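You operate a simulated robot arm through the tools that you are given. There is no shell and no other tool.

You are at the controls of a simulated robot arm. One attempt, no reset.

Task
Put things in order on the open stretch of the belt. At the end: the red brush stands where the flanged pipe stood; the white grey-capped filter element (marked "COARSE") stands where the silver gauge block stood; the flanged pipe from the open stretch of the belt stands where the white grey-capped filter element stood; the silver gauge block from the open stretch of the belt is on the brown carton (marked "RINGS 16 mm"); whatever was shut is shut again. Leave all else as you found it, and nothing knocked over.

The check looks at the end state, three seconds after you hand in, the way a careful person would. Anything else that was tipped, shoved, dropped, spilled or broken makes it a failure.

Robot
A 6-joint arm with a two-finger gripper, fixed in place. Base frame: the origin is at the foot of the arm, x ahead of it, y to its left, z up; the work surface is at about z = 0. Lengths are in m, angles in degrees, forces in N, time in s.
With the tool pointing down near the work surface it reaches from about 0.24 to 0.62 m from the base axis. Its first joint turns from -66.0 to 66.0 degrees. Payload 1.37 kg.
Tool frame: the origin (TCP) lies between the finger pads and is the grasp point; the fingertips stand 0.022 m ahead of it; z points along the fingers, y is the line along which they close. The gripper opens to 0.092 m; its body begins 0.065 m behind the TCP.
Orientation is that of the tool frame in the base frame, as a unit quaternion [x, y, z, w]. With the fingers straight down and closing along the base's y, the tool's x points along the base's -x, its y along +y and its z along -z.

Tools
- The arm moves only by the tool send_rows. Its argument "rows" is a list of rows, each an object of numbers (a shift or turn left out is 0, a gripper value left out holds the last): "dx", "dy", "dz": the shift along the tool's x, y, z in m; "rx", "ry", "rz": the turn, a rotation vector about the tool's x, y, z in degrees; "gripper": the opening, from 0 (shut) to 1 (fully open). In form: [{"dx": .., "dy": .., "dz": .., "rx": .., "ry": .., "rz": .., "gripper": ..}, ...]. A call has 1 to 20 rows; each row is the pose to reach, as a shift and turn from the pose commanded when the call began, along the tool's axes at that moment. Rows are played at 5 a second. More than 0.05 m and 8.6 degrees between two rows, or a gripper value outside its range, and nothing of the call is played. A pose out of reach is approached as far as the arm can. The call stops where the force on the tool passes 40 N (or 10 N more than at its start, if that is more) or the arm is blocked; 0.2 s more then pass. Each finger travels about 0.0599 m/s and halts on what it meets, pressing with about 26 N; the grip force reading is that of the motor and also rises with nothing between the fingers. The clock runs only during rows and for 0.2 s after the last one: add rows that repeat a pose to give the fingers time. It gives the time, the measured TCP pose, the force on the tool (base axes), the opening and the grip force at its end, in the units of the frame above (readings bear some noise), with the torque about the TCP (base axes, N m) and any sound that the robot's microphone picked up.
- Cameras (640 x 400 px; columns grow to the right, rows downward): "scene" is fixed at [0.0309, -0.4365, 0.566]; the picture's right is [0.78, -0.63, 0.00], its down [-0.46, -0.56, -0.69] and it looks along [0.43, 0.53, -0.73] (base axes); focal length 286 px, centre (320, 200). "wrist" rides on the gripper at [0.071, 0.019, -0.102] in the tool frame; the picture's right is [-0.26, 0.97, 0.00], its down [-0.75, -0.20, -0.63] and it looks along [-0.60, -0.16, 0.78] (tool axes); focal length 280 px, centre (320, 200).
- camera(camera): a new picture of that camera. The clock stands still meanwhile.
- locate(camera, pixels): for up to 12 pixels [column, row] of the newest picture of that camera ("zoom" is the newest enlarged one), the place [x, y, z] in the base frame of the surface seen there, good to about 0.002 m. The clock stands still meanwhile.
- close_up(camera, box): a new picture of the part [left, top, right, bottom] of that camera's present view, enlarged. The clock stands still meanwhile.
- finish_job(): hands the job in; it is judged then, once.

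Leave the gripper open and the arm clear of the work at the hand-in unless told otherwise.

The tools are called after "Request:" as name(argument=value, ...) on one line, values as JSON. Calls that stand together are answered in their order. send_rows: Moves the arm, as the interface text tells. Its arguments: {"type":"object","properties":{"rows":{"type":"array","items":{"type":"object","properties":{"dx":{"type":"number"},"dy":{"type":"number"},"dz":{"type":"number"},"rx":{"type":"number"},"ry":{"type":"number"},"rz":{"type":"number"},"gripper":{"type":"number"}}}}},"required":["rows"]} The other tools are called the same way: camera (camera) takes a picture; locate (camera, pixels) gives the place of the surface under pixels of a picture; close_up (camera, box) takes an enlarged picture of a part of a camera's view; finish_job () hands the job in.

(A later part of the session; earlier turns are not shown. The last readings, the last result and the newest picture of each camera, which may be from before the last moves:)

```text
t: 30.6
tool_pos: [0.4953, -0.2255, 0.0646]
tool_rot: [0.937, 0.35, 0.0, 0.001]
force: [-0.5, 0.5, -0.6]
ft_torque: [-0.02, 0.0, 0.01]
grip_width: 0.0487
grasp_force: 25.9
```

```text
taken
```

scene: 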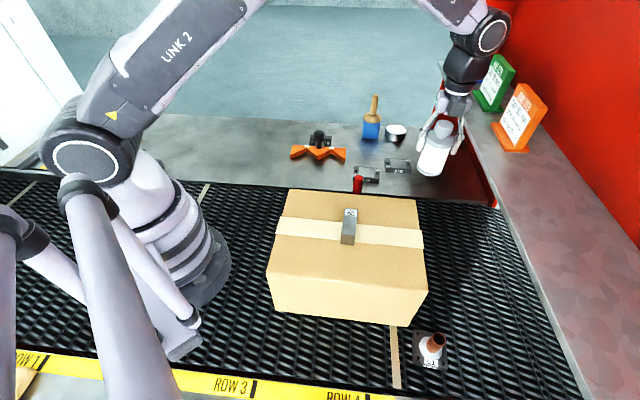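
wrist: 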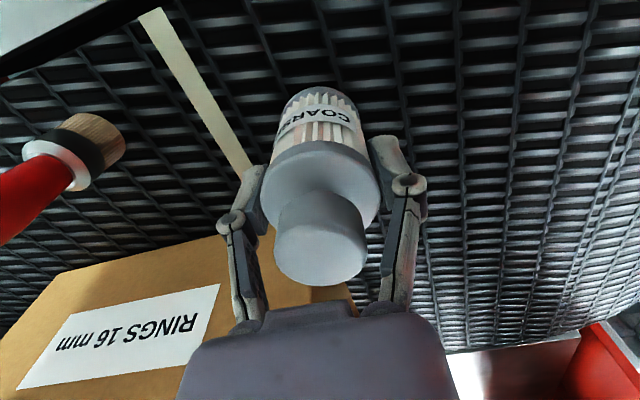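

No contact yet. I creep down in 1 mm steps.

Request:
send_rows(rows=[{"dz": 0.001}, {"dz": 0.002}, {"dz": 0.003}, {"dz": 0.003}])

```text
t: 31.6
tool_pos: [0.4954, -0.2253, 0.0638]
tool_rot: [0.936, 0.351, 0.0, 0.0]
force: [0.1, -0.2, -1.2]
ft_torque: [0.0, 0.03, -0.02]
grip_width: 0.049
grasp_force: 25.9
```

Request:
send_rows(rows=[{"dz": 0.001}, {"dz": 0.001}, {"dz": 0.001}])

```text
t: 32.4
tool_pos: [0.495, -0.2258, 0.0626]
tool_rot: [0.937, 0.35, 0.0, 0.001]
force: [-1.3, 1.0, 2.5]
ft_torque: [0.06, 0.06, 0.02]
grip_width: 0.0492
grasp_force: 26.0
```

Light contact (+2.5 N, weight gone). I open to ~0.07 m to release and then rise.

Request:
send_rows(rows=[{"gripper": 0.6}, {"gripper": 0.7}, {"gripper": 0.78}, {"gripper": 0.78}])

Request:
camera(camera="wrist")

```text
t: 33.4
tool_pos: [0.4953, -0.225, 0.0631]
tool_rot: [0.937, 0.35, 0.0, 0.0]
force: [-0.3, 0.1, -0.6]
ft_torque: [0.01, -0.02, -0.04]
grip_width: 0.0715
grasp_force: 0.0
```

```text
taken
```

wrist: 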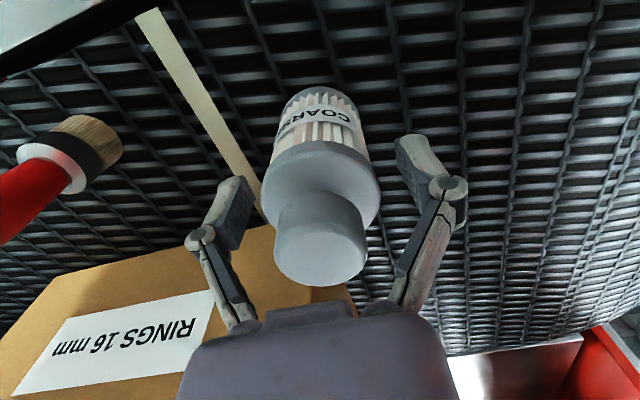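

Released; the filter stays upright. I rise straight up 0.2 m and check its position.

Request:
send_rows(rows=[{"dz": -0.02}, {"dz": -0.05}, {"dz": -0.09}, {"dz": -0.13}, {"dz": -0.17}, {"dz": -0.21}, {"dz": -0.21}])

Request:
camera(camera="wrist")

Request:
close_up(camera="wrist", box=[270, 20, 370, 120])

```text
t: 35.0
tool_pos: [0.4946, -0.225, 0.2723]
tool_rot: [0.937, 0.349, 0.0, 0.0]
force: [0.5, 0.4, -0.2]
ft_torque: [0.03, 0.02, -0.01]
grip_width: 0.0717
grasp_force: 0.1
```

```text
taken
```

wrist: 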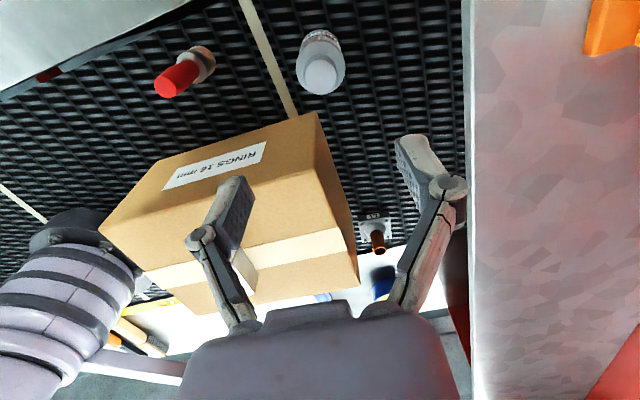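

```text
4.00 times, centred on (320, 70) of wrist
```

zoom: 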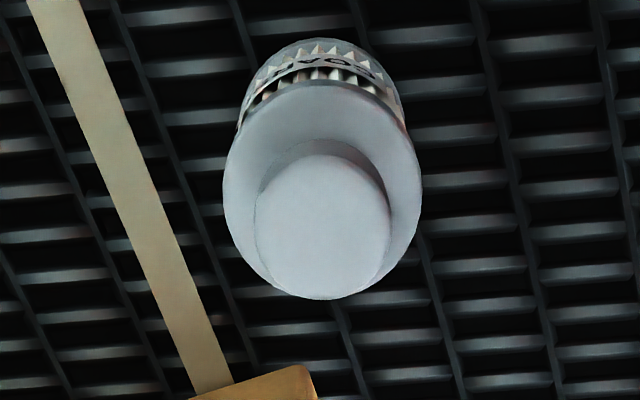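

The filter stands. I'll verify its axis, then measure the pipe at (377,240).

Request:
locate(camera="zoom", pixels=[[259, 227], [387, 227], [322, 158], [325, 295], [323, 227]])

Request:
close_up(camera="wrist", box=[340, 200, 420, 270])

Request:
camera(camera="scene")

Request:
close_up(camera="scene", box=[390, 310, 470, 390])

```text
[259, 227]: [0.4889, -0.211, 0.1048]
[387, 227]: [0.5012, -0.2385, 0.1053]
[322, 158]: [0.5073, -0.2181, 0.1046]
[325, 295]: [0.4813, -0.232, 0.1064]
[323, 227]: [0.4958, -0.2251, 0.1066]
```

```text
5.71 times, centred on (380, 235) of wrist
```

zoom: 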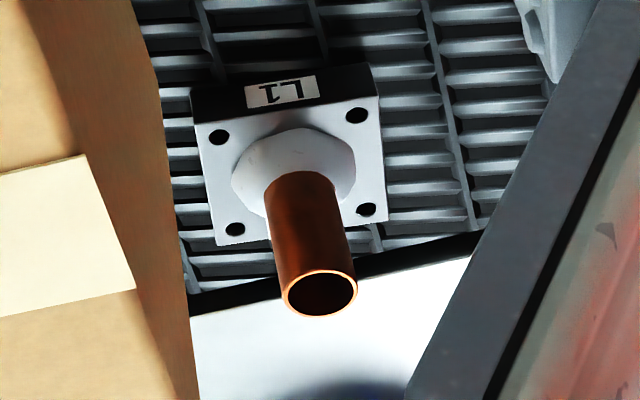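

```text
taken
```

scene: 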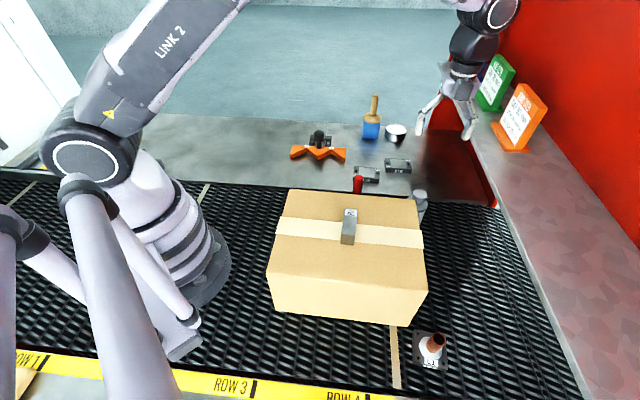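

```text
5.00 times, centred on (430, 350) of scene
```

zoom: 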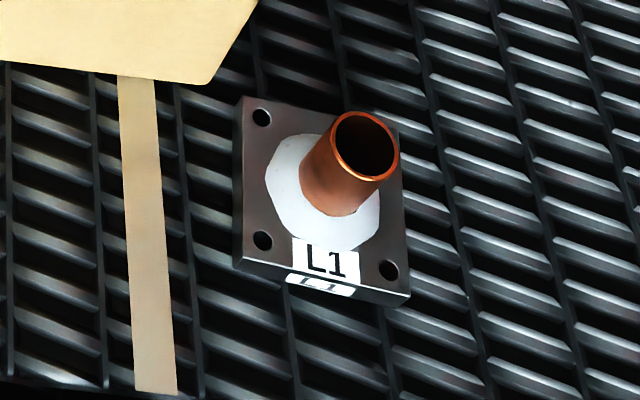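

The filter sits at (0.4946,-0.225), within ~1 mm of target. Now I locate the flange corners and tube rim in this zoom.

Request:
locate(camera="zoom", pixels=[[247, 101], [243, 255], [404, 288], [399, 185], [333, 145], [397, 155], [366, 113], [352, 178], [262, 118], [262, 240], [390, 270], [330, 225]])

```text
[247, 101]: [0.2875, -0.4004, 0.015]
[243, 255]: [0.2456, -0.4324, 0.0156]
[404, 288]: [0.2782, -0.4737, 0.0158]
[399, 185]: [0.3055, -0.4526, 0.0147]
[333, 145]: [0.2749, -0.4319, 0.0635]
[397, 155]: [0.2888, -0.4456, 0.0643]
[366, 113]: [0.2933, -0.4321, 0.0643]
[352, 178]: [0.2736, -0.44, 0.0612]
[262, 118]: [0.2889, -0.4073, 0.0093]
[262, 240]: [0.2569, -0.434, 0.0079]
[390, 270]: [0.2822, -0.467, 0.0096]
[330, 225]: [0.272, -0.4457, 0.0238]
```

Flange: ≈0.0525 m square, centre (0.283,-0.437), edges at ~38°; tube Ø≈0.02, top z≈0.064. It stands diagonally off the carton's corner, so I'll use a tool heading of 150° (camera side clear of the carton, fingers oblique to the corner). I travel along at z≈0.27, turning by −109° about tool z, narrowing the fingers to ~0.05 m.

Request:
send_rows(rows=[{"dx": -0.0199, "dy": 0.0014, "rz": -7.276, "gripper": 0.78}, {"dx": -0.0397, "dy": 0.0029, "rz": -14.552}, {"dx": -0.0596, "dy": 0.0043, "rz": -21.828}, {"dx": -0.0795, "dy": 0.0057, "rz": -29.104}, {"dx": -0.0994, "dy": 0.0071, "rz": -36.38}, {"dx": -0.1192, "dy": 0.0086, "rz": -43.656}, {"dx": -0.1391, "dy": 0.01, "rz": -50.932}, {"dx": -0.159, "dy": 0.0114, "rz": -58.208}, {"dx": -0.1789, "dy": 0.0128, "rz": -65.484}, {"dx": -0.1987, "dy": 0.0143, "rz": -72.76}, {"dx": -0.2186, "dy": 0.0157, "rz": -80.036}, {"dx": -0.2385, "dy": 0.0171, "rz": -87.312}, {"dx": -0.2584, "dy": 0.0185, "rz": -94.588}, {"dx": -0.2782, "dy": 0.02, "rz": -101.864}, {"dx": -0.2981, "dy": 0.0214, "rz": -109.14, "gripper": 0.55}, {"dx": -0.2981, "dy": 0.0214, "rz": -109.14, "gripper": 0.55}])

Request:
camera(camera="wrist")

Request:
camera(camera="scene")

```text
t: 38.4
tool_pos: [0.2836, -0.4374, 0.2722]
tool_rot: [0.257, 0.967, 0.0, 0.0]
force: [-0.4, 0.2, -1.0]
ft_torque: [0.0, -0.01, -0.04]
grip_width: 0.0505
grasp_force: 0.1
```

```text
taken
```

wrist: 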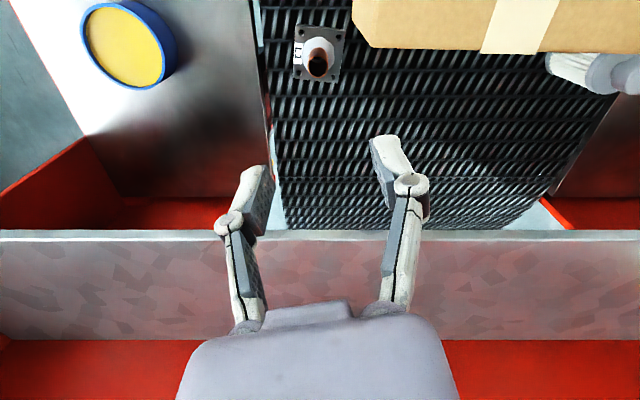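

```text
taken
```

scene: 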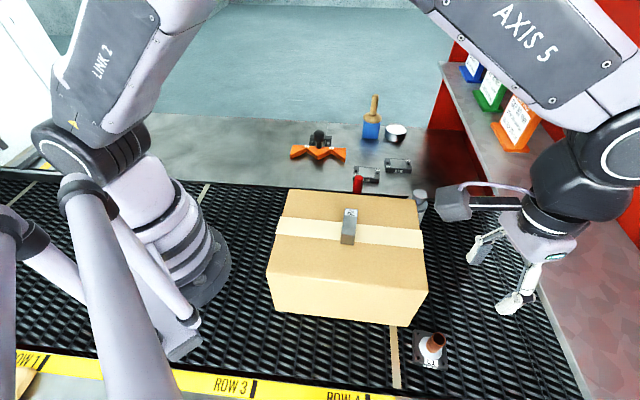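

The wrist view shows the pipe at (317,58) and carton corner at ~(368,45). I locate the camera housing in the scene view to know its clearance and re-measure the pipe from here.

Request:
locate(camera="scene", pixels=[[440, 190], [468, 192], [470, 216], [447, 219], [455, 205], [540, 245], [575, 240], [600, 190], [625, 210]])

Request:
close_up(camera="wrist", box=[270, 0, 400, 100])

```text
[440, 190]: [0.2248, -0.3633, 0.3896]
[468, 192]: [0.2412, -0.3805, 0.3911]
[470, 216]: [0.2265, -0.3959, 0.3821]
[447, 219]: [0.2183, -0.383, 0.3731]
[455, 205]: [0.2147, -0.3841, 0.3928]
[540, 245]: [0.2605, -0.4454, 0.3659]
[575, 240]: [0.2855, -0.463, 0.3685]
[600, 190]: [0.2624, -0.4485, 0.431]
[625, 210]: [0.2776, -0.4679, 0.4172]
```

```text
4.00 times, centred on (335, 50) of wrist
```

zoom: 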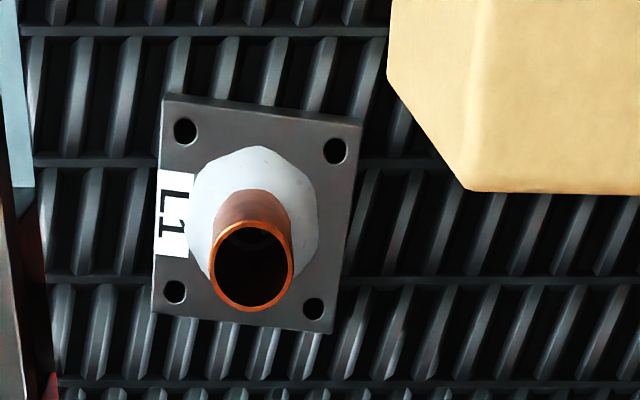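

The camera housing's lower edge is about 0.10 m above the TCP, so it stays above the carton top or outside. I locate flange corners and rim from this view.

Request:
locate(camera="zoom", pixels=[[166, 104], [358, 126], [329, 329], [155, 308], [214, 264], [292, 264], [252, 222], [250, 307], [255, 160], [388, 76], [464, 188], [175, 292]])

```text
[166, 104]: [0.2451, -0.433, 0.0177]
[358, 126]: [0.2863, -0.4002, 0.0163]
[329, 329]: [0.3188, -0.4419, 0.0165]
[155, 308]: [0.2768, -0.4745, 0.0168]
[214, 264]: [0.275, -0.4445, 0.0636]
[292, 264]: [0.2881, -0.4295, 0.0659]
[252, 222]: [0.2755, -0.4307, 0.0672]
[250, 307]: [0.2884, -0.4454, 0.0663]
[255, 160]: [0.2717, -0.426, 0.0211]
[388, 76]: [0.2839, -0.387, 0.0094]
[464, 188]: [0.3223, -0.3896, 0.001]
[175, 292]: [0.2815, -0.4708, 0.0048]
```

Pipe centre ≈ (0.282,-0.4373), heading 150° reached. I descend to z≈0.105 (tips above the tube top) and check alignment.

Request:
send_rows(rows=[{"dx": 0.0006, "dy": -0.0007, "dz": 0.03}, {"dx": 0.0006, "dy": -0.0007, "dz": 0.06}, {"dx": 0.0006, "dy": -0.0007, "dz": 0.09}, {"dx": 0.0006, "dy": -0.0007, "dz": 0.12}, {"dx": 0.0006, "dy": -0.0007, "dz": 0.145}, {"dx": 0.0006, "dy": -0.0007, "dz": 0.16}, {"dx": 0.0006, "dy": -0.0007, "dz": 0.167}, {"dx": 0.0006, "dy": -0.0007, "dz": 0.167}])

Request:
camera(camera="wrist")

Request:
camera(camera="scene")

```text
t: 40.2
tool_pos: [0.2845, -0.436, 0.1053]
tool_rot: [0.258, 0.966, 0.0, 0.001]
force: [-0.3, -0.2, 0.3]
ft_torque: [-0.03, 0.01, -0.02]
grip_width: 0.0505
grasp_force: 0.1
```

```text
taken
```

wrist: 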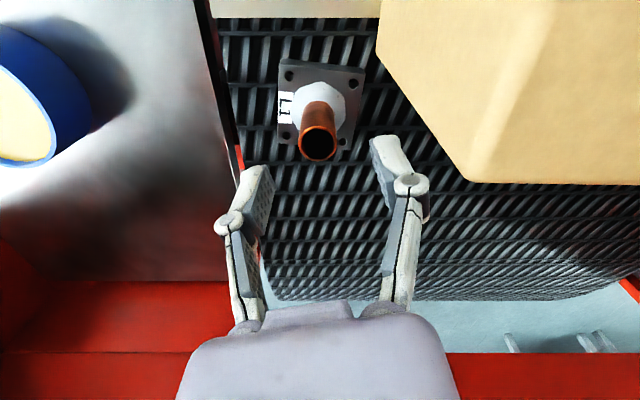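

```text
taken
```

scene: 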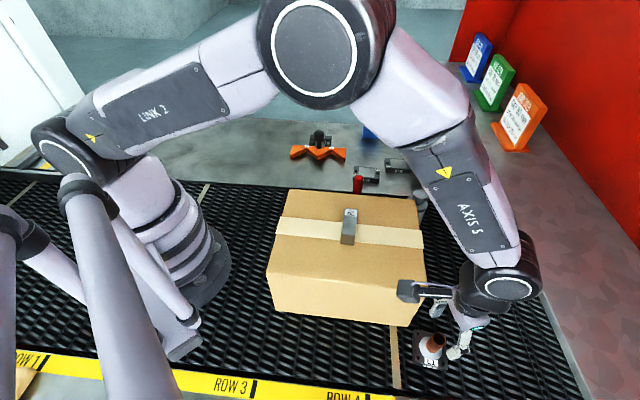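

Close to aligned: rim appears at about (317,143) vs expected (320,143). I zoom to fine-tune.

Request:
close_up(camera="wrist", box=[270, 50, 370, 170])

Request:
locate(camera="zoom", pixels=[[256, 300], [362, 300], [310, 250], [308, 355], [200, 60], [470, 90], [405, 325], [170, 305]])

```text
3.33 times, centred on (320, 110) of wrist
```

zoom: 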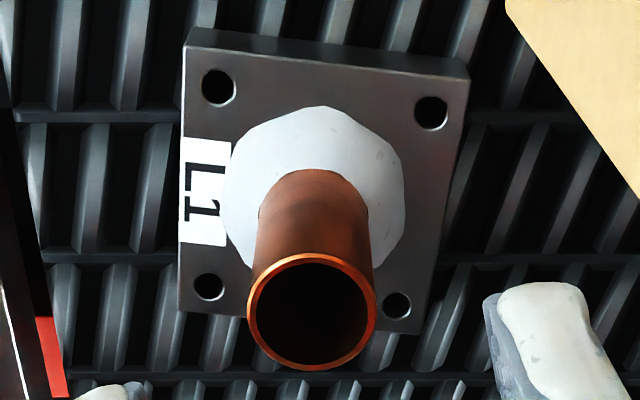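

```text
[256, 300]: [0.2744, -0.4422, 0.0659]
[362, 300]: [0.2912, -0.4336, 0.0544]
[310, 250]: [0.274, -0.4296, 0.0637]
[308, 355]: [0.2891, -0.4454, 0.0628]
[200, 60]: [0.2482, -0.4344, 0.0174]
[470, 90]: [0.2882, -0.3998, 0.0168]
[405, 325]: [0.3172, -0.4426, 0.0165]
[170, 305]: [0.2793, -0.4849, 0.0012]
```

The tube is about 1.3 mm toward −y of the tool; I correct that, descend 0.049 m to z≈0.056 and close.

Request:
send_rows(rows=[{"dy": -0.0013, "dz": 0.01}, {"dy": -0.0013, "dz": 0.025}, {"dy": -0.0013, "dz": 0.04}, {"dy": -0.0013, "dz": 0.049}, {"dy": -0.0013, "dz": 0.049}, {"dy": -0.0013, "dz": 0.049, "gripper": 0.35}, {"dy": -0.0013, "dz": 0.049, "gripper": 0.2}, {"dy": -0.0013, "dz": 0.049, "gripper": 0.1}, {"dy": -0.0013, "dz": 0.049, "gripper": 0.0}, {"dy": -0.0013, "dz": 0.049, "gripper": 0.0}])

Request:
camera(camera="wrist")

Request:
camera(camera="scene")

```text
t: 42.4
tool_pos: [0.2819, -0.4381, 0.0563]
tool_rot: [0.258, 0.966, 0.0, 0.0]
force: [0.9, 0.6, -1.1]
ft_torque: [0.01, -0.03, -0.03]
grip_width: 0.0214
grasp_force: 26.1
```

```text
taken
```

wrist: 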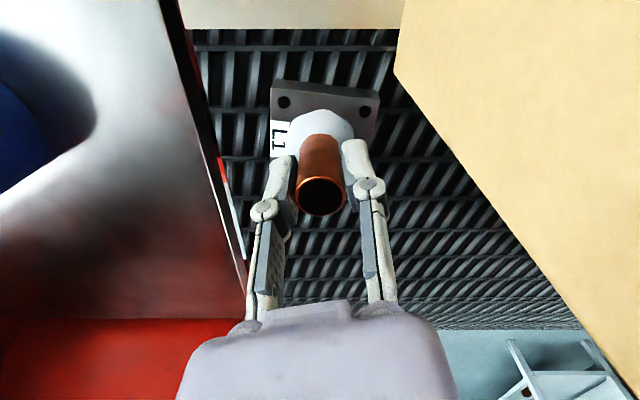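

```text
taken
```

scene: 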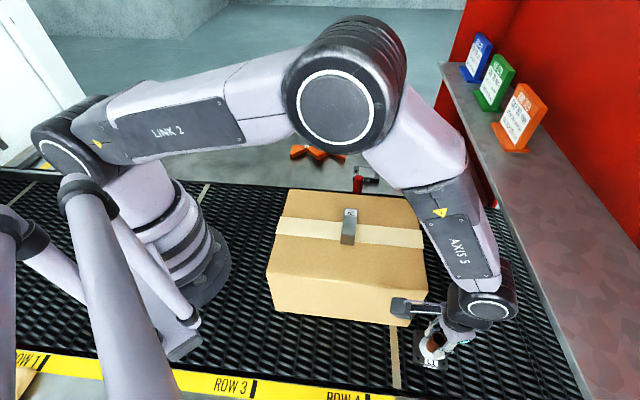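

Gripped (0.0214 m). I lift straight up 0.245 m so the flange clears the carton and the block on it.

Request:
send_rows(rows=[{"dz": -0.005}, {"dz": -0.015}, {"dz": -0.035}, {"dz": -0.065}, {"dz": -0.095}, {"dz": -0.125}, {"dz": -0.155}, {"dz": -0.185}, {"dz": -0.215}, {"dz": -0.245}, {"dz": -0.245}])

Request:
camera(camera="wrist")

Request:
camera(camera="scene")

```text
t: 44.8
tool_pos: [0.283, -0.4386, 0.3026]
tool_rot: [0.258, 0.966, 0.0, 0.0]
force: [0.5, 0.0, -4.4]
ft_torque: [0.02, 0.01, -0.02]
grip_width: 0.0216
grasp_force: 26.1
```

```text
taken
```

wrist: 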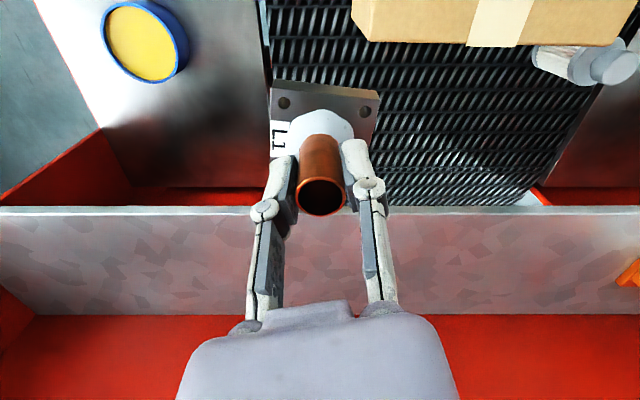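

```text
taken
```

scene: 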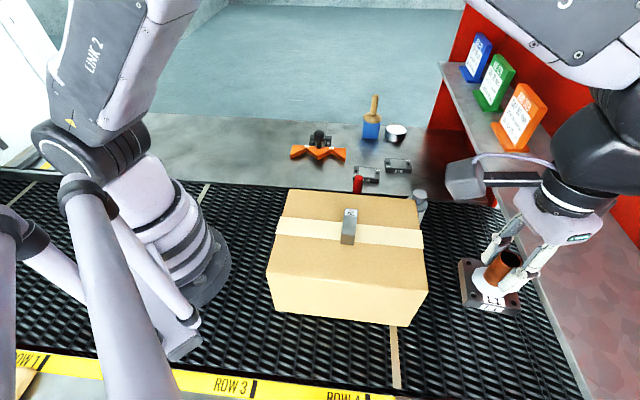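

The pipe is held level (about 0.45 kg). I carry it across, high above the carton, to over the filter's old place (0.3262,-0.0275).

Request:
send_rows(rows=[{"dx": 0.0111, "dy": 0.0252}, {"dx": 0.0278, "dy": 0.063}, {"dx": 0.0417, "dy": 0.0946}, {"dx": 0.0556, "dy": 0.1261}, {"dx": 0.0695, "dy": 0.1576}, {"dx": 0.0834, "dy": 0.1891}, {"dx": 0.0973, "dy": 0.2206}, {"dx": 0.1111, "dy": 0.2521}, {"dx": 0.125, "dy": 0.2837}, {"dx": 0.1389, "dy": 0.3152}, {"dx": 0.1528, "dy": 0.3467}, {"dx": 0.1611, "dy": 0.3656}, {"dx": 0.1667, "dy": 0.3782}, {"dx": 0.1667, "dy": 0.3782}])

Request:
camera(camera="wrist")

Request:
camera(camera="scene")

```text
t: 47.8
tool_pos: [0.3266, -0.0274, 0.3014]
tool_rot: [0.258, 0.966, 0.0, 0.0]
force: [-0.1, 0.4, -3.1]
ft_torque: [0.0, -0.03, 0.02]
grip_width: 0.0214
grasp_force: 26.5
```

```text
taken
```

wrist: 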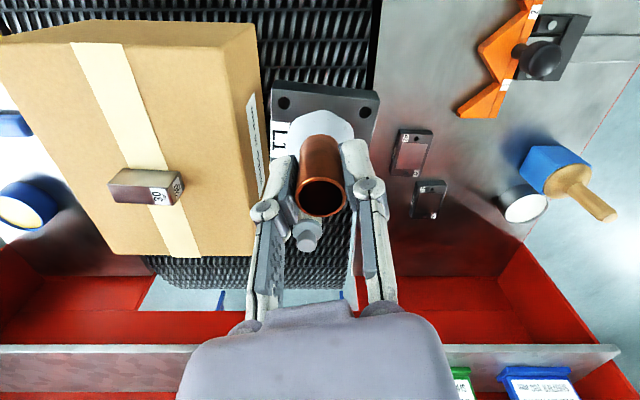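

```text
taken
```

scene: 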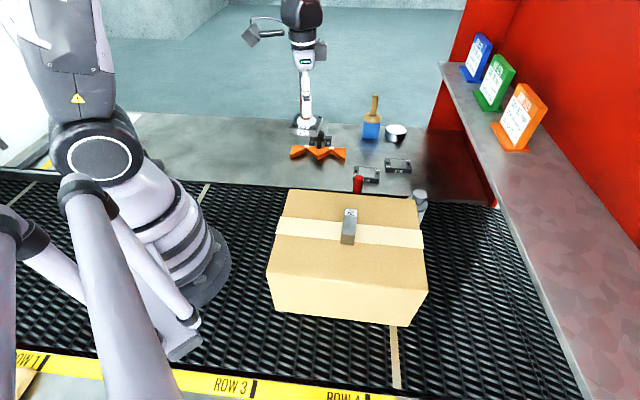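

The pipe is above the target. I lower it to ~4 mm above contact height.

Request:
send_rows(rows=[{"dz": 0.02}, {"dz": 0.05}, {"dz": 0.08}, {"dz": 0.11}, {"dz": 0.14}, {"dz": 0.17}, {"dz": 0.195}, {"dz": 0.215}, {"dz": 0.23}, {"dz": 0.238}, {"dz": 0.241}, {"dz": 0.241}])

Request:
camera(camera="wrist")

Request:
camera(camera="scene")

```text
t: 50.4
tool_pos: [0.3273, -0.0269, 0.0595]
tool_rot: [0.258, 0.966, 0.0, 0.0]
force: [0.3, 0.1, -3.6]
ft_torque: [0.0, -0.04, -0.01]
grip_width: 0.0212
grasp_force: 25.7
```

```text
taken
```

wrist: 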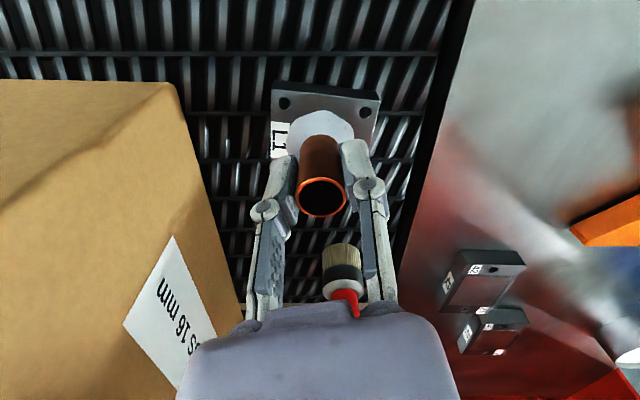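

```text
taken
```

scene: 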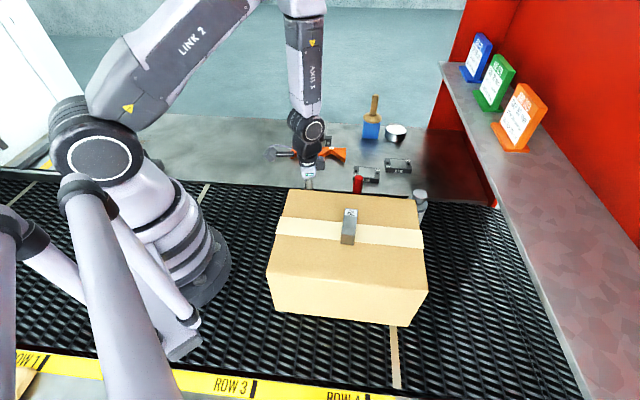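

No contact yet. I creep down 3 mm.

Request:
send_rows(rows=[{"dz": 0.001}, {"dz": 0.002}, {"dz": 0.003}, {"dz": 0.003}])

```text
t: 51.4
tool_pos: [0.3272, -0.0278, 0.057]
tool_rot: [0.258, 0.966, 0.0, 0.001]
force: [1.0, -0.3, -3.7]
ft_torque: [0.02, 0.0, 0.03]
grip_width: 0.0212
grasp_force: 26.3
```

Request:
send_rows(rows=[{"dz": 0.001}, {"dz": 0.001}, {"dz": 0.001}])

```text
t: 52.2
tool_pos: [0.3272, -0.0268, 0.0566]
tool_rot: [0.258, 0.966, 0.001, 0.001]
force: [-4.9, -1.9, 18.6]
ft_torque: [-0.02, 0.08, -0.01]
grip_width: 0.0216
grasp_force: 25.8
```

Contact is firm (+18.6 N), so I back off 0.7 mm to relax it, then open to ~0.05 m.

Request:
send_rows(rows=[{"dz": -0.0005}, {"dz": -0.0005, "gripper": 0.35}, {"dz": -0.0005, "gripper": 0.5}, {"dz": -0.0005, "gripper": 0.55}, {"dz": -0.0005, "gripper": 0.55}])

Request:
camera(camera="wrist")

```text
t: 53.4
tool_pos: [0.3266, -0.0285, 0.0573]
tool_rot: [0.258, 0.966, -0.001, 0.001]
force: [0.1, -0.4, 0.7]
ft_torque: [-0.01, 0.01, -0.04]
grip_width: 0.0506
grasp_force: 0.0
```

```text
taken
```

wrist: 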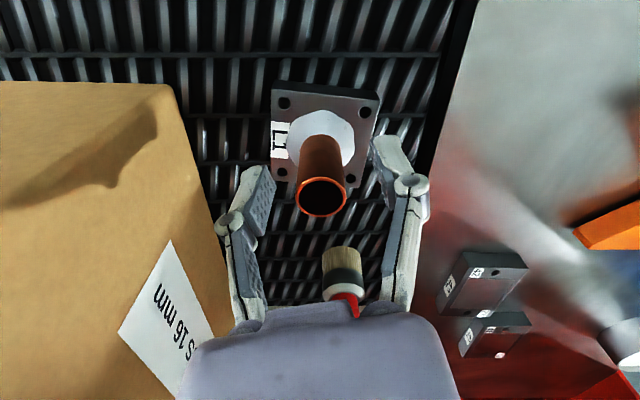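

Released; the pipe stands on its flange. I rise straight up 0.2 m and check the pipe and the brush.

Request:
send_rows(rows=[{"dz": -0.015}, {"dz": -0.04}, {"dz": -0.08}, {"dz": -0.12}, {"dz": -0.16}, {"dz": -0.2, "gripper": 0.8}, {"dz": -0.2, "gripper": 0.8}])

Request:
camera(camera="wrist")

Request:
close_up(camera="wrist", box=[250, 30, 390, 240])

```text
t: 55.0
tool_pos: [0.3265, -0.0261, 0.2573]
tool_rot: [0.258, 0.966, 0.0, 0.0]
force: [-0.2, -0.2, -0.6]
ft_torque: [0.04, 0.02, -0.01]
grip_width: 0.0736
grasp_force: 0.1
```

```text
taken
```

wrist: 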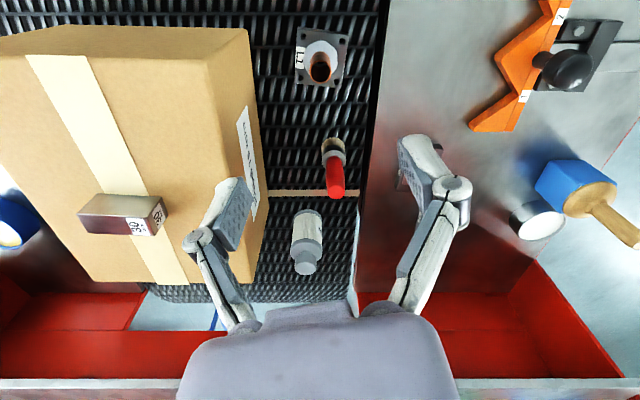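

```text
1.90 times, centred on (320, 135) of wrist
```

zoom: 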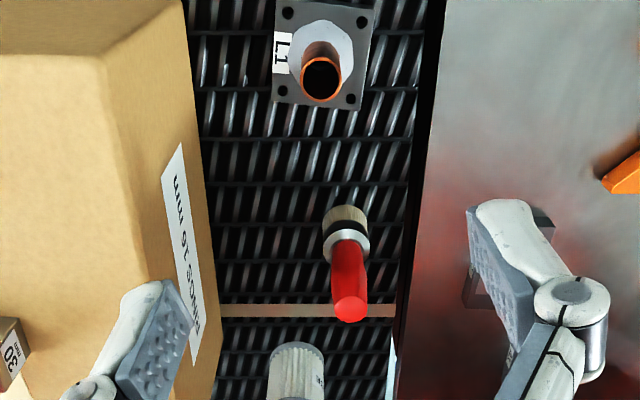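

Everything stands. I zoom on the pipe and the brush to measure them.

Request:
close_up(camera="wrist", box=[280, 15, 360, 95])

Request:
locate(camera="zoom", pixels=[[140, 95], [338, 120], [305, 335], [125, 315], [242, 285], [324, 285], [282, 245], [282, 325]])

Request:
close_up(camera="wrist", box=[300, 130, 370, 205])

```text
5.00 times, centred on (320, 55) of wrist
```

zoom: 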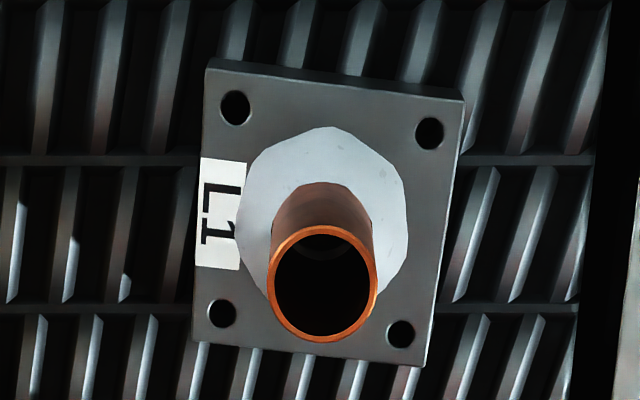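

```text
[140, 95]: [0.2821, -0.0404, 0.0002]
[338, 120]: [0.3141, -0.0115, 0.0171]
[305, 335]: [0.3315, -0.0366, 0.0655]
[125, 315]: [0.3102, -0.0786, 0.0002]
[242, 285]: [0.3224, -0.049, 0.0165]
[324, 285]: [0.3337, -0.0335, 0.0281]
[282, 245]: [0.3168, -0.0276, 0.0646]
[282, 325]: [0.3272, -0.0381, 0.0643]
```

```text
5.33 times, centred on (335, 168) of wrist
```

zoom: 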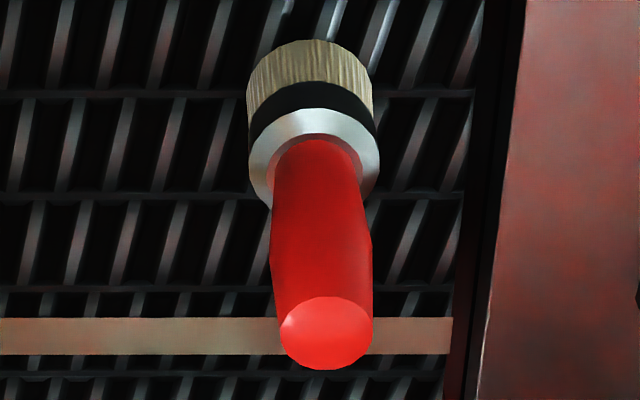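

I locate the brush handle top and ferrule in the current zoom, and the pipe's flange corners/rim in the wrist picture.

Request:
locate(camera="zoom", pixels=[[284, 333], [368, 333], [327, 301], [327, 365], [327, 333], [252, 165], [377, 160], [275, 160], [320, 90], [365, 190], [300, 55], [272, 240]])

Request:
locate(camera="wrist", pixels=[[298, 31], [347.5, 36], [340, 86.5], [295.5, 82.5], [310, 72], [331, 72], [320.5, 61], [320.5, 83]])

```text
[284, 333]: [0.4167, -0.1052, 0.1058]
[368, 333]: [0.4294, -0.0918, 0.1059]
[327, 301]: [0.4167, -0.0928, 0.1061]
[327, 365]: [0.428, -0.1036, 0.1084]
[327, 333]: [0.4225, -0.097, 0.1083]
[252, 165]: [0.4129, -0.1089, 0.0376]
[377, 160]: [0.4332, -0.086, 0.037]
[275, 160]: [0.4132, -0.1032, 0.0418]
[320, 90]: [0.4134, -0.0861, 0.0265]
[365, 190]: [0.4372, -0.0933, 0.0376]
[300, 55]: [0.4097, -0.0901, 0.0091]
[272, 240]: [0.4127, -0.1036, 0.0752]
```

```text
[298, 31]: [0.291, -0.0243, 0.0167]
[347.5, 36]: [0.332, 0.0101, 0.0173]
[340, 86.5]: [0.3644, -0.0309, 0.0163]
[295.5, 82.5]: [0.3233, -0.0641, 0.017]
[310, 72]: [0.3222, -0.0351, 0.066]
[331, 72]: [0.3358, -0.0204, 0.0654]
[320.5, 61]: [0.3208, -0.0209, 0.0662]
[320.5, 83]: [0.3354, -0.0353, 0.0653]
```

The pipe stands at ≈(0.328,-0.0276), ~1.7 mm from the filter's old centre. The brush axis is (0.4229,-0.098), top z≈0.107, handle Ø≈0.019, ferrule Ø≈0.031, upright. I move over it at z≈0.2565 then lower to z≈0.15 to check alignment (gripper ~0.05 m open).

Request:
send_rows(rows=[{"dx": -0.03, "dy": -0.0032, "gripper": 0.6}, {"dx": -0.06, "dy": -0.0064}, {"dx": -0.09, "dy": -0.0096}, {"dx": -0.119, "dy": -0.0127}, {"dx": -0.119, "dy": -0.0127, "dz": 0.02}, {"dx": -0.119, "dy": -0.0127, "dz": 0.05}, {"dx": -0.119, "dy": -0.0127, "dz": 0.08}, {"dx": -0.119, "dy": -0.0127, "dz": 0.1}, {"dx": -0.119, "dy": -0.0127, "dz": 0.1065}, {"dx": -0.119, "dy": -0.0127, "dz": 0.1065}])

Request:
camera(camera="wrist")

Request:
close_up(camera="wrist", box=[270, 80, 370, 180])

```text
t: 57.2
tool_pos: [0.4233, -0.0977, 0.1495]
tool_rot: [0.257, 0.966, 0.0, 0.001]
force: [-0.1, -0.3, 0.6]
ft_torque: [-0.04, -0.03, 0.0]
grip_width: 0.0551
grasp_force: 0.1
```

```text
taken
```

wrist: 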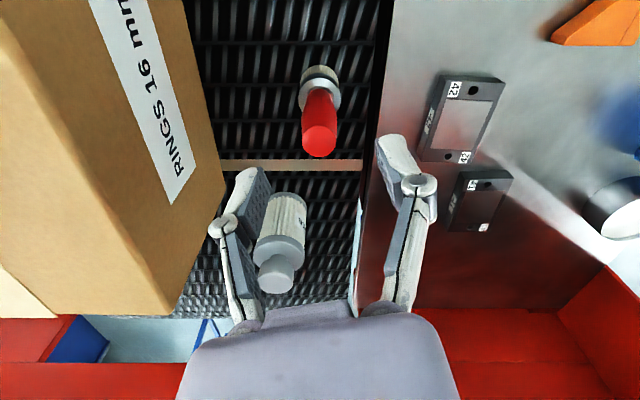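

```text
4.00 times, centred on (320, 130) of wrist
```

zoom: 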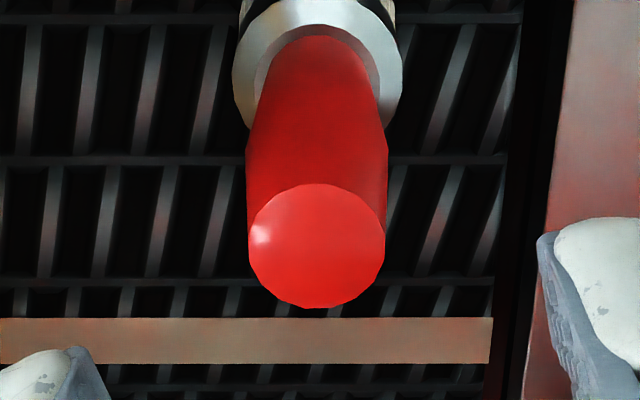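

Handle top is centred within ~1 mm (I add −1.2 mm in x). I descend 0.074 m to z≈0.076 and close on the handle.

Request:
send_rows(rows=[{"dx": -0.0012, "dz": 0.015}, {"dx": -0.0012, "dz": 0.035}, {"dx": -0.0012, "dz": 0.055}, {"dx": -0.0012, "dz": 0.07}, {"dx": -0.0012, "dz": 0.074}, {"dx": -0.0012, "dz": 0.074}, {"dx": -0.0012, "dz": 0.074, "gripper": 0.4}, {"dx": -0.0012, "dz": 0.074, "gripper": 0.25}, {"dx": -0.0012, "dz": 0.074, "gripper": 0.1}, {"dx": -0.0012, "dz": 0.074, "gripper": 0.0}, {"dx": -0.0012, "dz": 0.074, "gripper": 0.0}])

Request:
camera(camera="wrist")

```text
t: 59.6
tool_pos: [0.4247, -0.0989, 0.0758]
tool_rot: [0.257, 0.966, 0.001, 0.0]
force: [-0.8, -0.5, -0.3]
ft_torque: [0.01, -0.02, 0.03]
grip_width: 0.0218
grasp_force: 26.0
```

```text
taken
```

wrist: 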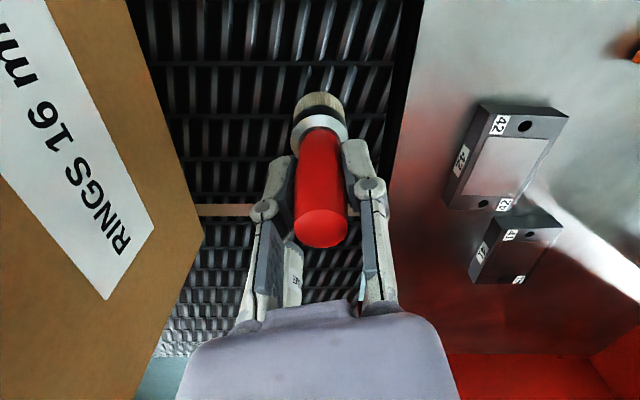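

Gripped (0.0218 m). I lift 0.225 m straight up and look.

Request:
send_rows(rows=[{"dz": -0.005}, {"dz": -0.015}, {"dz": -0.035}, {"dz": -0.065}, {"dz": -0.1}, {"dz": -0.135}, {"dz": -0.17}, {"dz": -0.205}, {"dz": -0.225}, {"dz": -0.225}])

Request:
camera(camera="wrist")

Request:
camera(camera="scene")

```text
t: 61.8
tool_pos: [0.4238, -0.1, 0.3015]
tool_rot: [0.258, 0.966, 0.0, 0.001]
force: [0.3, -0.7, -1.3]
ft_torque: [0.03, 0.02, 0.02]
grip_width: 0.0219
grasp_force: 26.3
```

```text
taken
```

wrist: 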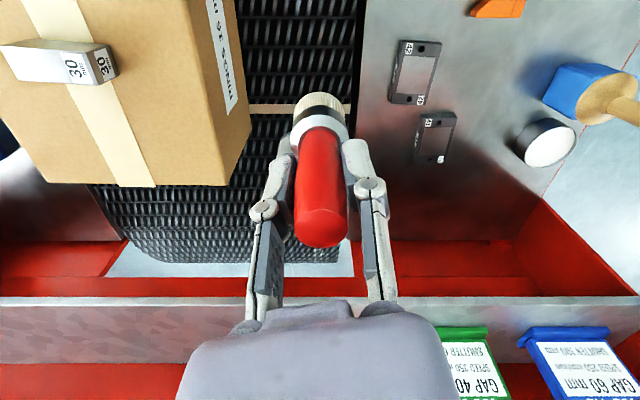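

```text
taken
```

scene: 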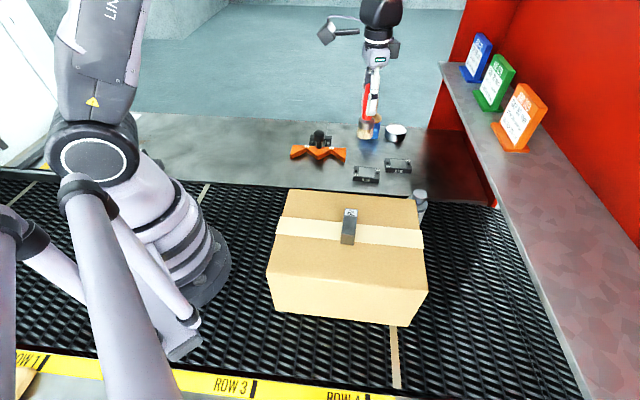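

The brush hangs straight. I carry it to above the pipe's old place (0.2816,-0.438).

Request:
send_rows(rows=[{"dx": -0.003, "dy": -0.0237}, {"dx": -0.0078, "dy": -0.0609}, {"dx": -0.0124, "dy": -0.0974}, {"dx": -0.0171, "dy": -0.1339}, {"dx": -0.0217, "dy": -0.1704}, {"dx": -0.0264, "dy": -0.2069}, {"dx": -0.031, "dy": -0.2434}, {"dx": -0.0357, "dy": -0.2799}, {"dx": -0.0403, "dy": -0.3164}, {"dx": -0.044, "dy": -0.3456}, {"dx": -0.0465, "dy": -0.3651}, {"dx": -0.0465, "dy": -0.3651}])

Request:
camera(camera="wrist")

Request:
camera(camera="scene")

```text
t: 64.4
tool_pos: [0.2839, -0.4376, 0.3031]
tool_rot: [0.257, 0.966, 0.001, 0.0]
force: [0.3, 0.3, -0.7]
ft_torque: [0.01, 0.0, -0.03]
grip_width: 0.0218
grasp_force: 25.8
```

```text
taken
```

wrist: 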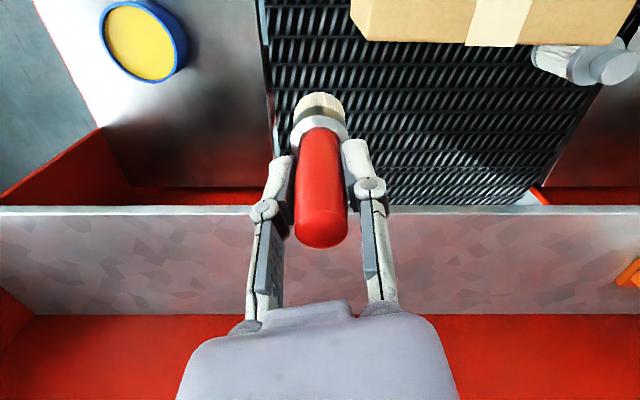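

```text
taken
```

scene: 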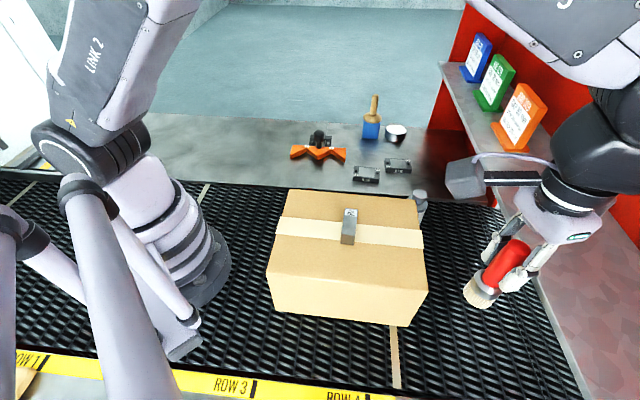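

Now I lower the brush to ~4 mm above contact height.

Request:
send_rows(rows=[{"dz": 0.02}, {"dz": 0.05}, {"dz": 0.08}, {"dz": 0.11}, {"dz": 0.14}, {"dz": 0.17}, {"dz": 0.195}, {"dz": 0.21}, {"dz": 0.218}, {"dz": 0.221}, {"dz": 0.221}])

Request:
camera(camera="wrist")

Request:
close_up(camera="scene", box=[370, 270, 530, 390])

```text
t: 66.8
tool_pos: [0.2846, -0.4385, 0.0823]
tool_rot: [0.259, 0.966, 0.0, 0.001]
force: [-0.1, -1.2, -0.9]
ft_torque: [-0.05, -0.02, 0.0]
grip_width: 0.0219
grasp_force: 26.3
```

```text
taken
```

wrist: 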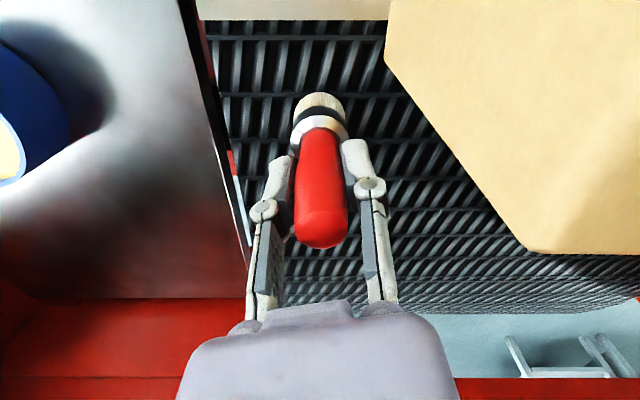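

```text
3.33 times, centred on (450, 330) of scene
```

zoom: 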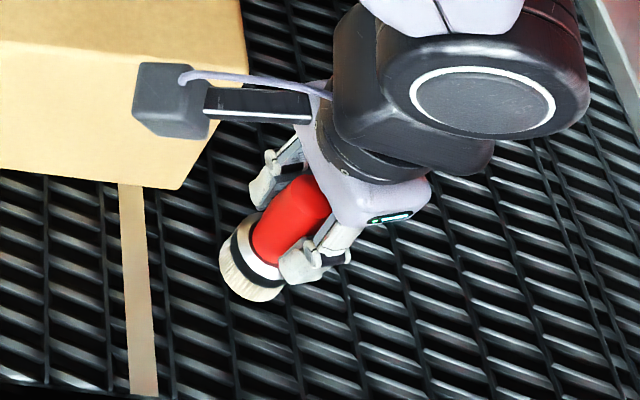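

Before touching down I check the brush's actual position by locating its ferrule edges and handle top in the wrist view.

Request:
close_up(camera="wrist", box=[270, 80, 370, 260])

Request:
locate(camera="wrist", pixels=[[294, 130], [347, 132], [297, 225], [344, 225], [320, 208], [320, 244], [320, 226], [320, 95], [300, 107], [342, 107]])

Request:
send_rows(rows=[{"dz": 0.0}])

```text
2.22 times, centred on (320, 170) of wrist
```

zoom: 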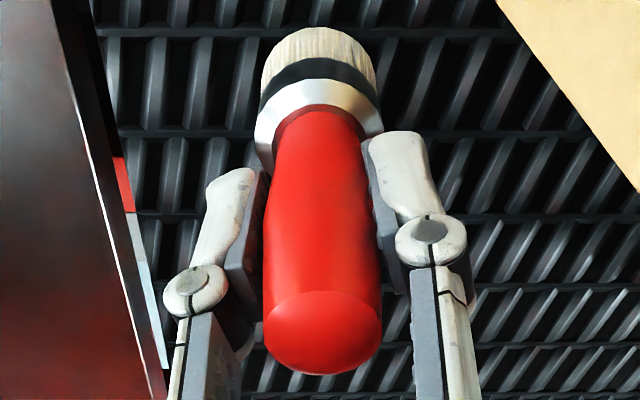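

```text
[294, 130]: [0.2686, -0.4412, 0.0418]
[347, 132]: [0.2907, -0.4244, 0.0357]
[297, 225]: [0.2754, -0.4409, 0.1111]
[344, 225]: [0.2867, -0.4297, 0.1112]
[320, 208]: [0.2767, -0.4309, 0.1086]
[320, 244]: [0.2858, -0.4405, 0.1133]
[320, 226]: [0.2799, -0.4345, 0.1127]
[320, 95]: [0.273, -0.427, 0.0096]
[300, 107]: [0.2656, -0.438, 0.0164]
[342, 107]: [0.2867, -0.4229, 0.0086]
```

```text
t: 67.2
tool_pos: [0.2841, -0.4386, 0.0816]
tool_rot: [0.257, 0.966, 0.0, 0.0]
force: [-0.9, 0.1, -1.1]
ft_torque: [-0.01, -0.01, 0.01]
grip_width: 0.0221
grasp_force: 26.1
```

Combining readings, the brush axis is at ≈(0.2817,-0.4368), on the pipe's old spot to within ~1–2 mm. I creep down.

Request:
send_rows(rows=[{"dz": 0.001}, {"dz": 0.002}, {"dz": 0.003}, {"dz": 0.003}])

```text
t: 68.2
tool_pos: [0.2826, -0.4388, 0.0778]
tool_rot: [0.259, 0.966, 0.0, 0.0]
force: [0.0, 0.3, -1.8]
ft_torque: [0.02, 0.0, -0.01]
grip_width: 0.0222
grasp_force: 26.1
```

Request:
send_rows(rows=[{"dz": 0.0005}, {"dz": 0.001}, {"dz": 0.001}])

```text
t: 69.0
tool_pos: [0.283, -0.4375, 0.0769]
tool_rot: [0.257, 0.966, -0.001, 0.0]
force: [0.5, 1.5, 3.8]
ft_torque: [0.16, -0.04, -0.01]
grip_width: 0.0221
grasp_force: 26.0
```

Light contact (+3.8 N). I press another 0.4 mm to seat it and read again.

Request:
send_rows(rows=[{"dz": 0.0004}, {"dz": 0.0004}])

```text
t: 69.6
tool_pos: [0.2826, -0.4379, 0.0765]
tool_rot: [0.258, 0.966, 0.0, 0.001]
force: [-5.4, 3.6, 15.6]
ft_torque: [0.28, 0.36, 0.01]
grip_width: 0.0219
grasp_force: 25.8
```

Seated (15.6 N). I back off 0.4 mm to relax, then open slowly.

Request:
send_rows(rows=[{"dz": -0.0004}, {"dz": -0.0004, "gripper": 0.28}, {"dz": -0.0004, "gripper": 0.36}, {"dz": -0.0004, "gripper": 0.45}, {"dz": -0.0004, "gripper": 0.55}, {"dz": -0.0004, "gripper": 0.6}, {"dz": -0.0004, "gripper": 0.6}])

Request:
camera(camera="wrist")

Request:
camera(camera="scene")

```text
t: 71.2
tool_pos: [0.2839, -0.4373, 0.0772]
tool_rot: [0.258, 0.966, 0.0, 0.0]
force: [-0.1, 0.5, 0.4]
ft_torque: [-0.04, -0.03, 0.03]
grip_width: 0.0552
grasp_force: 0.0
```

```text
taken
```

wrist: 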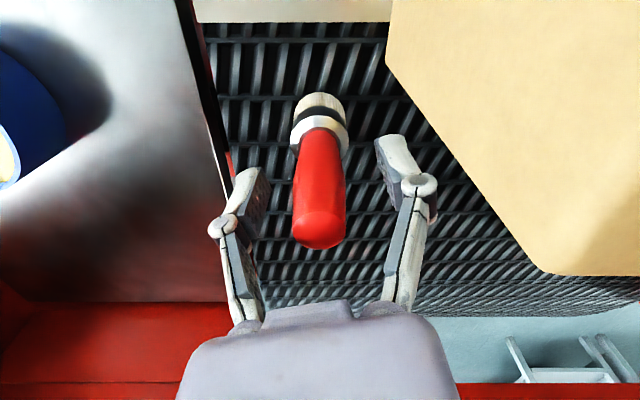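

```text
taken
```

scene: 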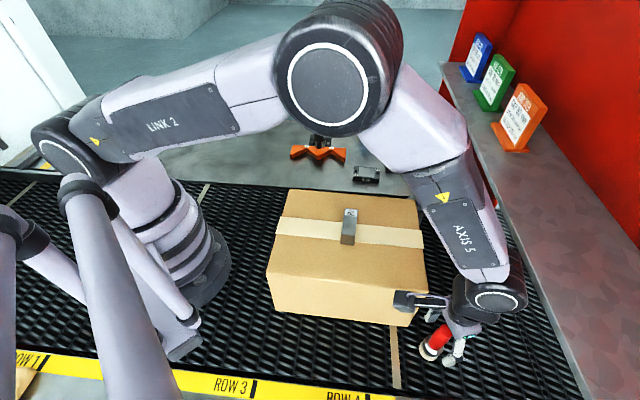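

The brush stands freely between the open fingers. I rise straight up.

Request:
send_rows(rows=[{"dz": -0.01}, {"dz": -0.03}, {"dz": -0.06}, {"dz": -0.1}, {"dz": -0.14}, {"dz": -0.18}, {"dz": -0.22}, {"dz": -0.22}])

Request:
camera(camera="wrist")

Request:
close_up(camera="wrist", box=[270, 10, 370, 110])

Request:
camera(camera="scene")

Request:
locate(camera="zoom", pixels=[[320, 200], [320, 250], [320, 150]])

```text
t: 73.0
tool_pos: [0.282, -0.4377, 0.2969]
tool_rot: [0.258, 0.966, 0.0, 0.0]
force: [0.1, 0.7, -0.3]
ft_torque: [0.0, 0.0, 0.02]
grip_width: 0.0553
grasp_force: 0.0
```

```text
taken
```

wrist: 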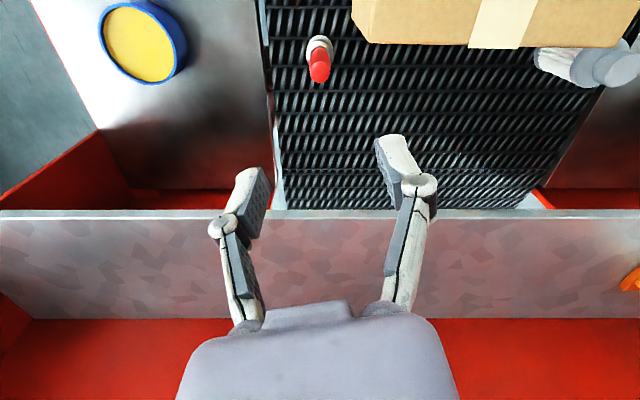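

```text
4.00 times, centred on (320, 60) of wrist
```

zoom: 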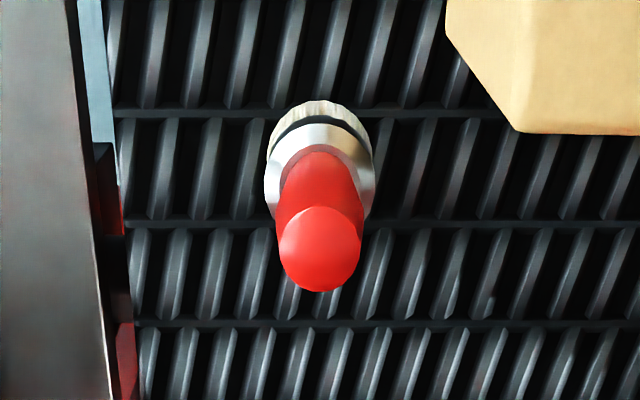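

```text
taken
```

scene: 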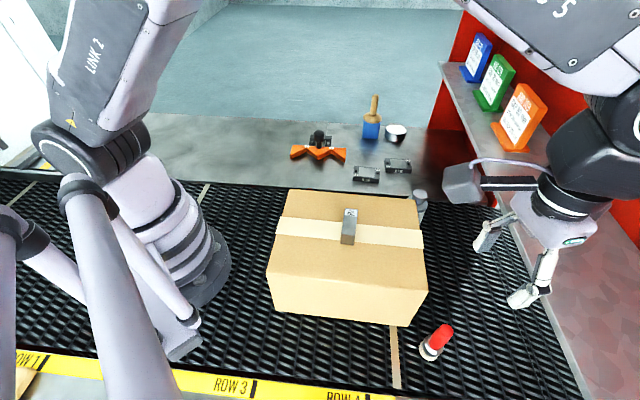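

```text
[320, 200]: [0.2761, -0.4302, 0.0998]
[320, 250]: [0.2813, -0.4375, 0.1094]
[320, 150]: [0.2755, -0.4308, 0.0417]
```

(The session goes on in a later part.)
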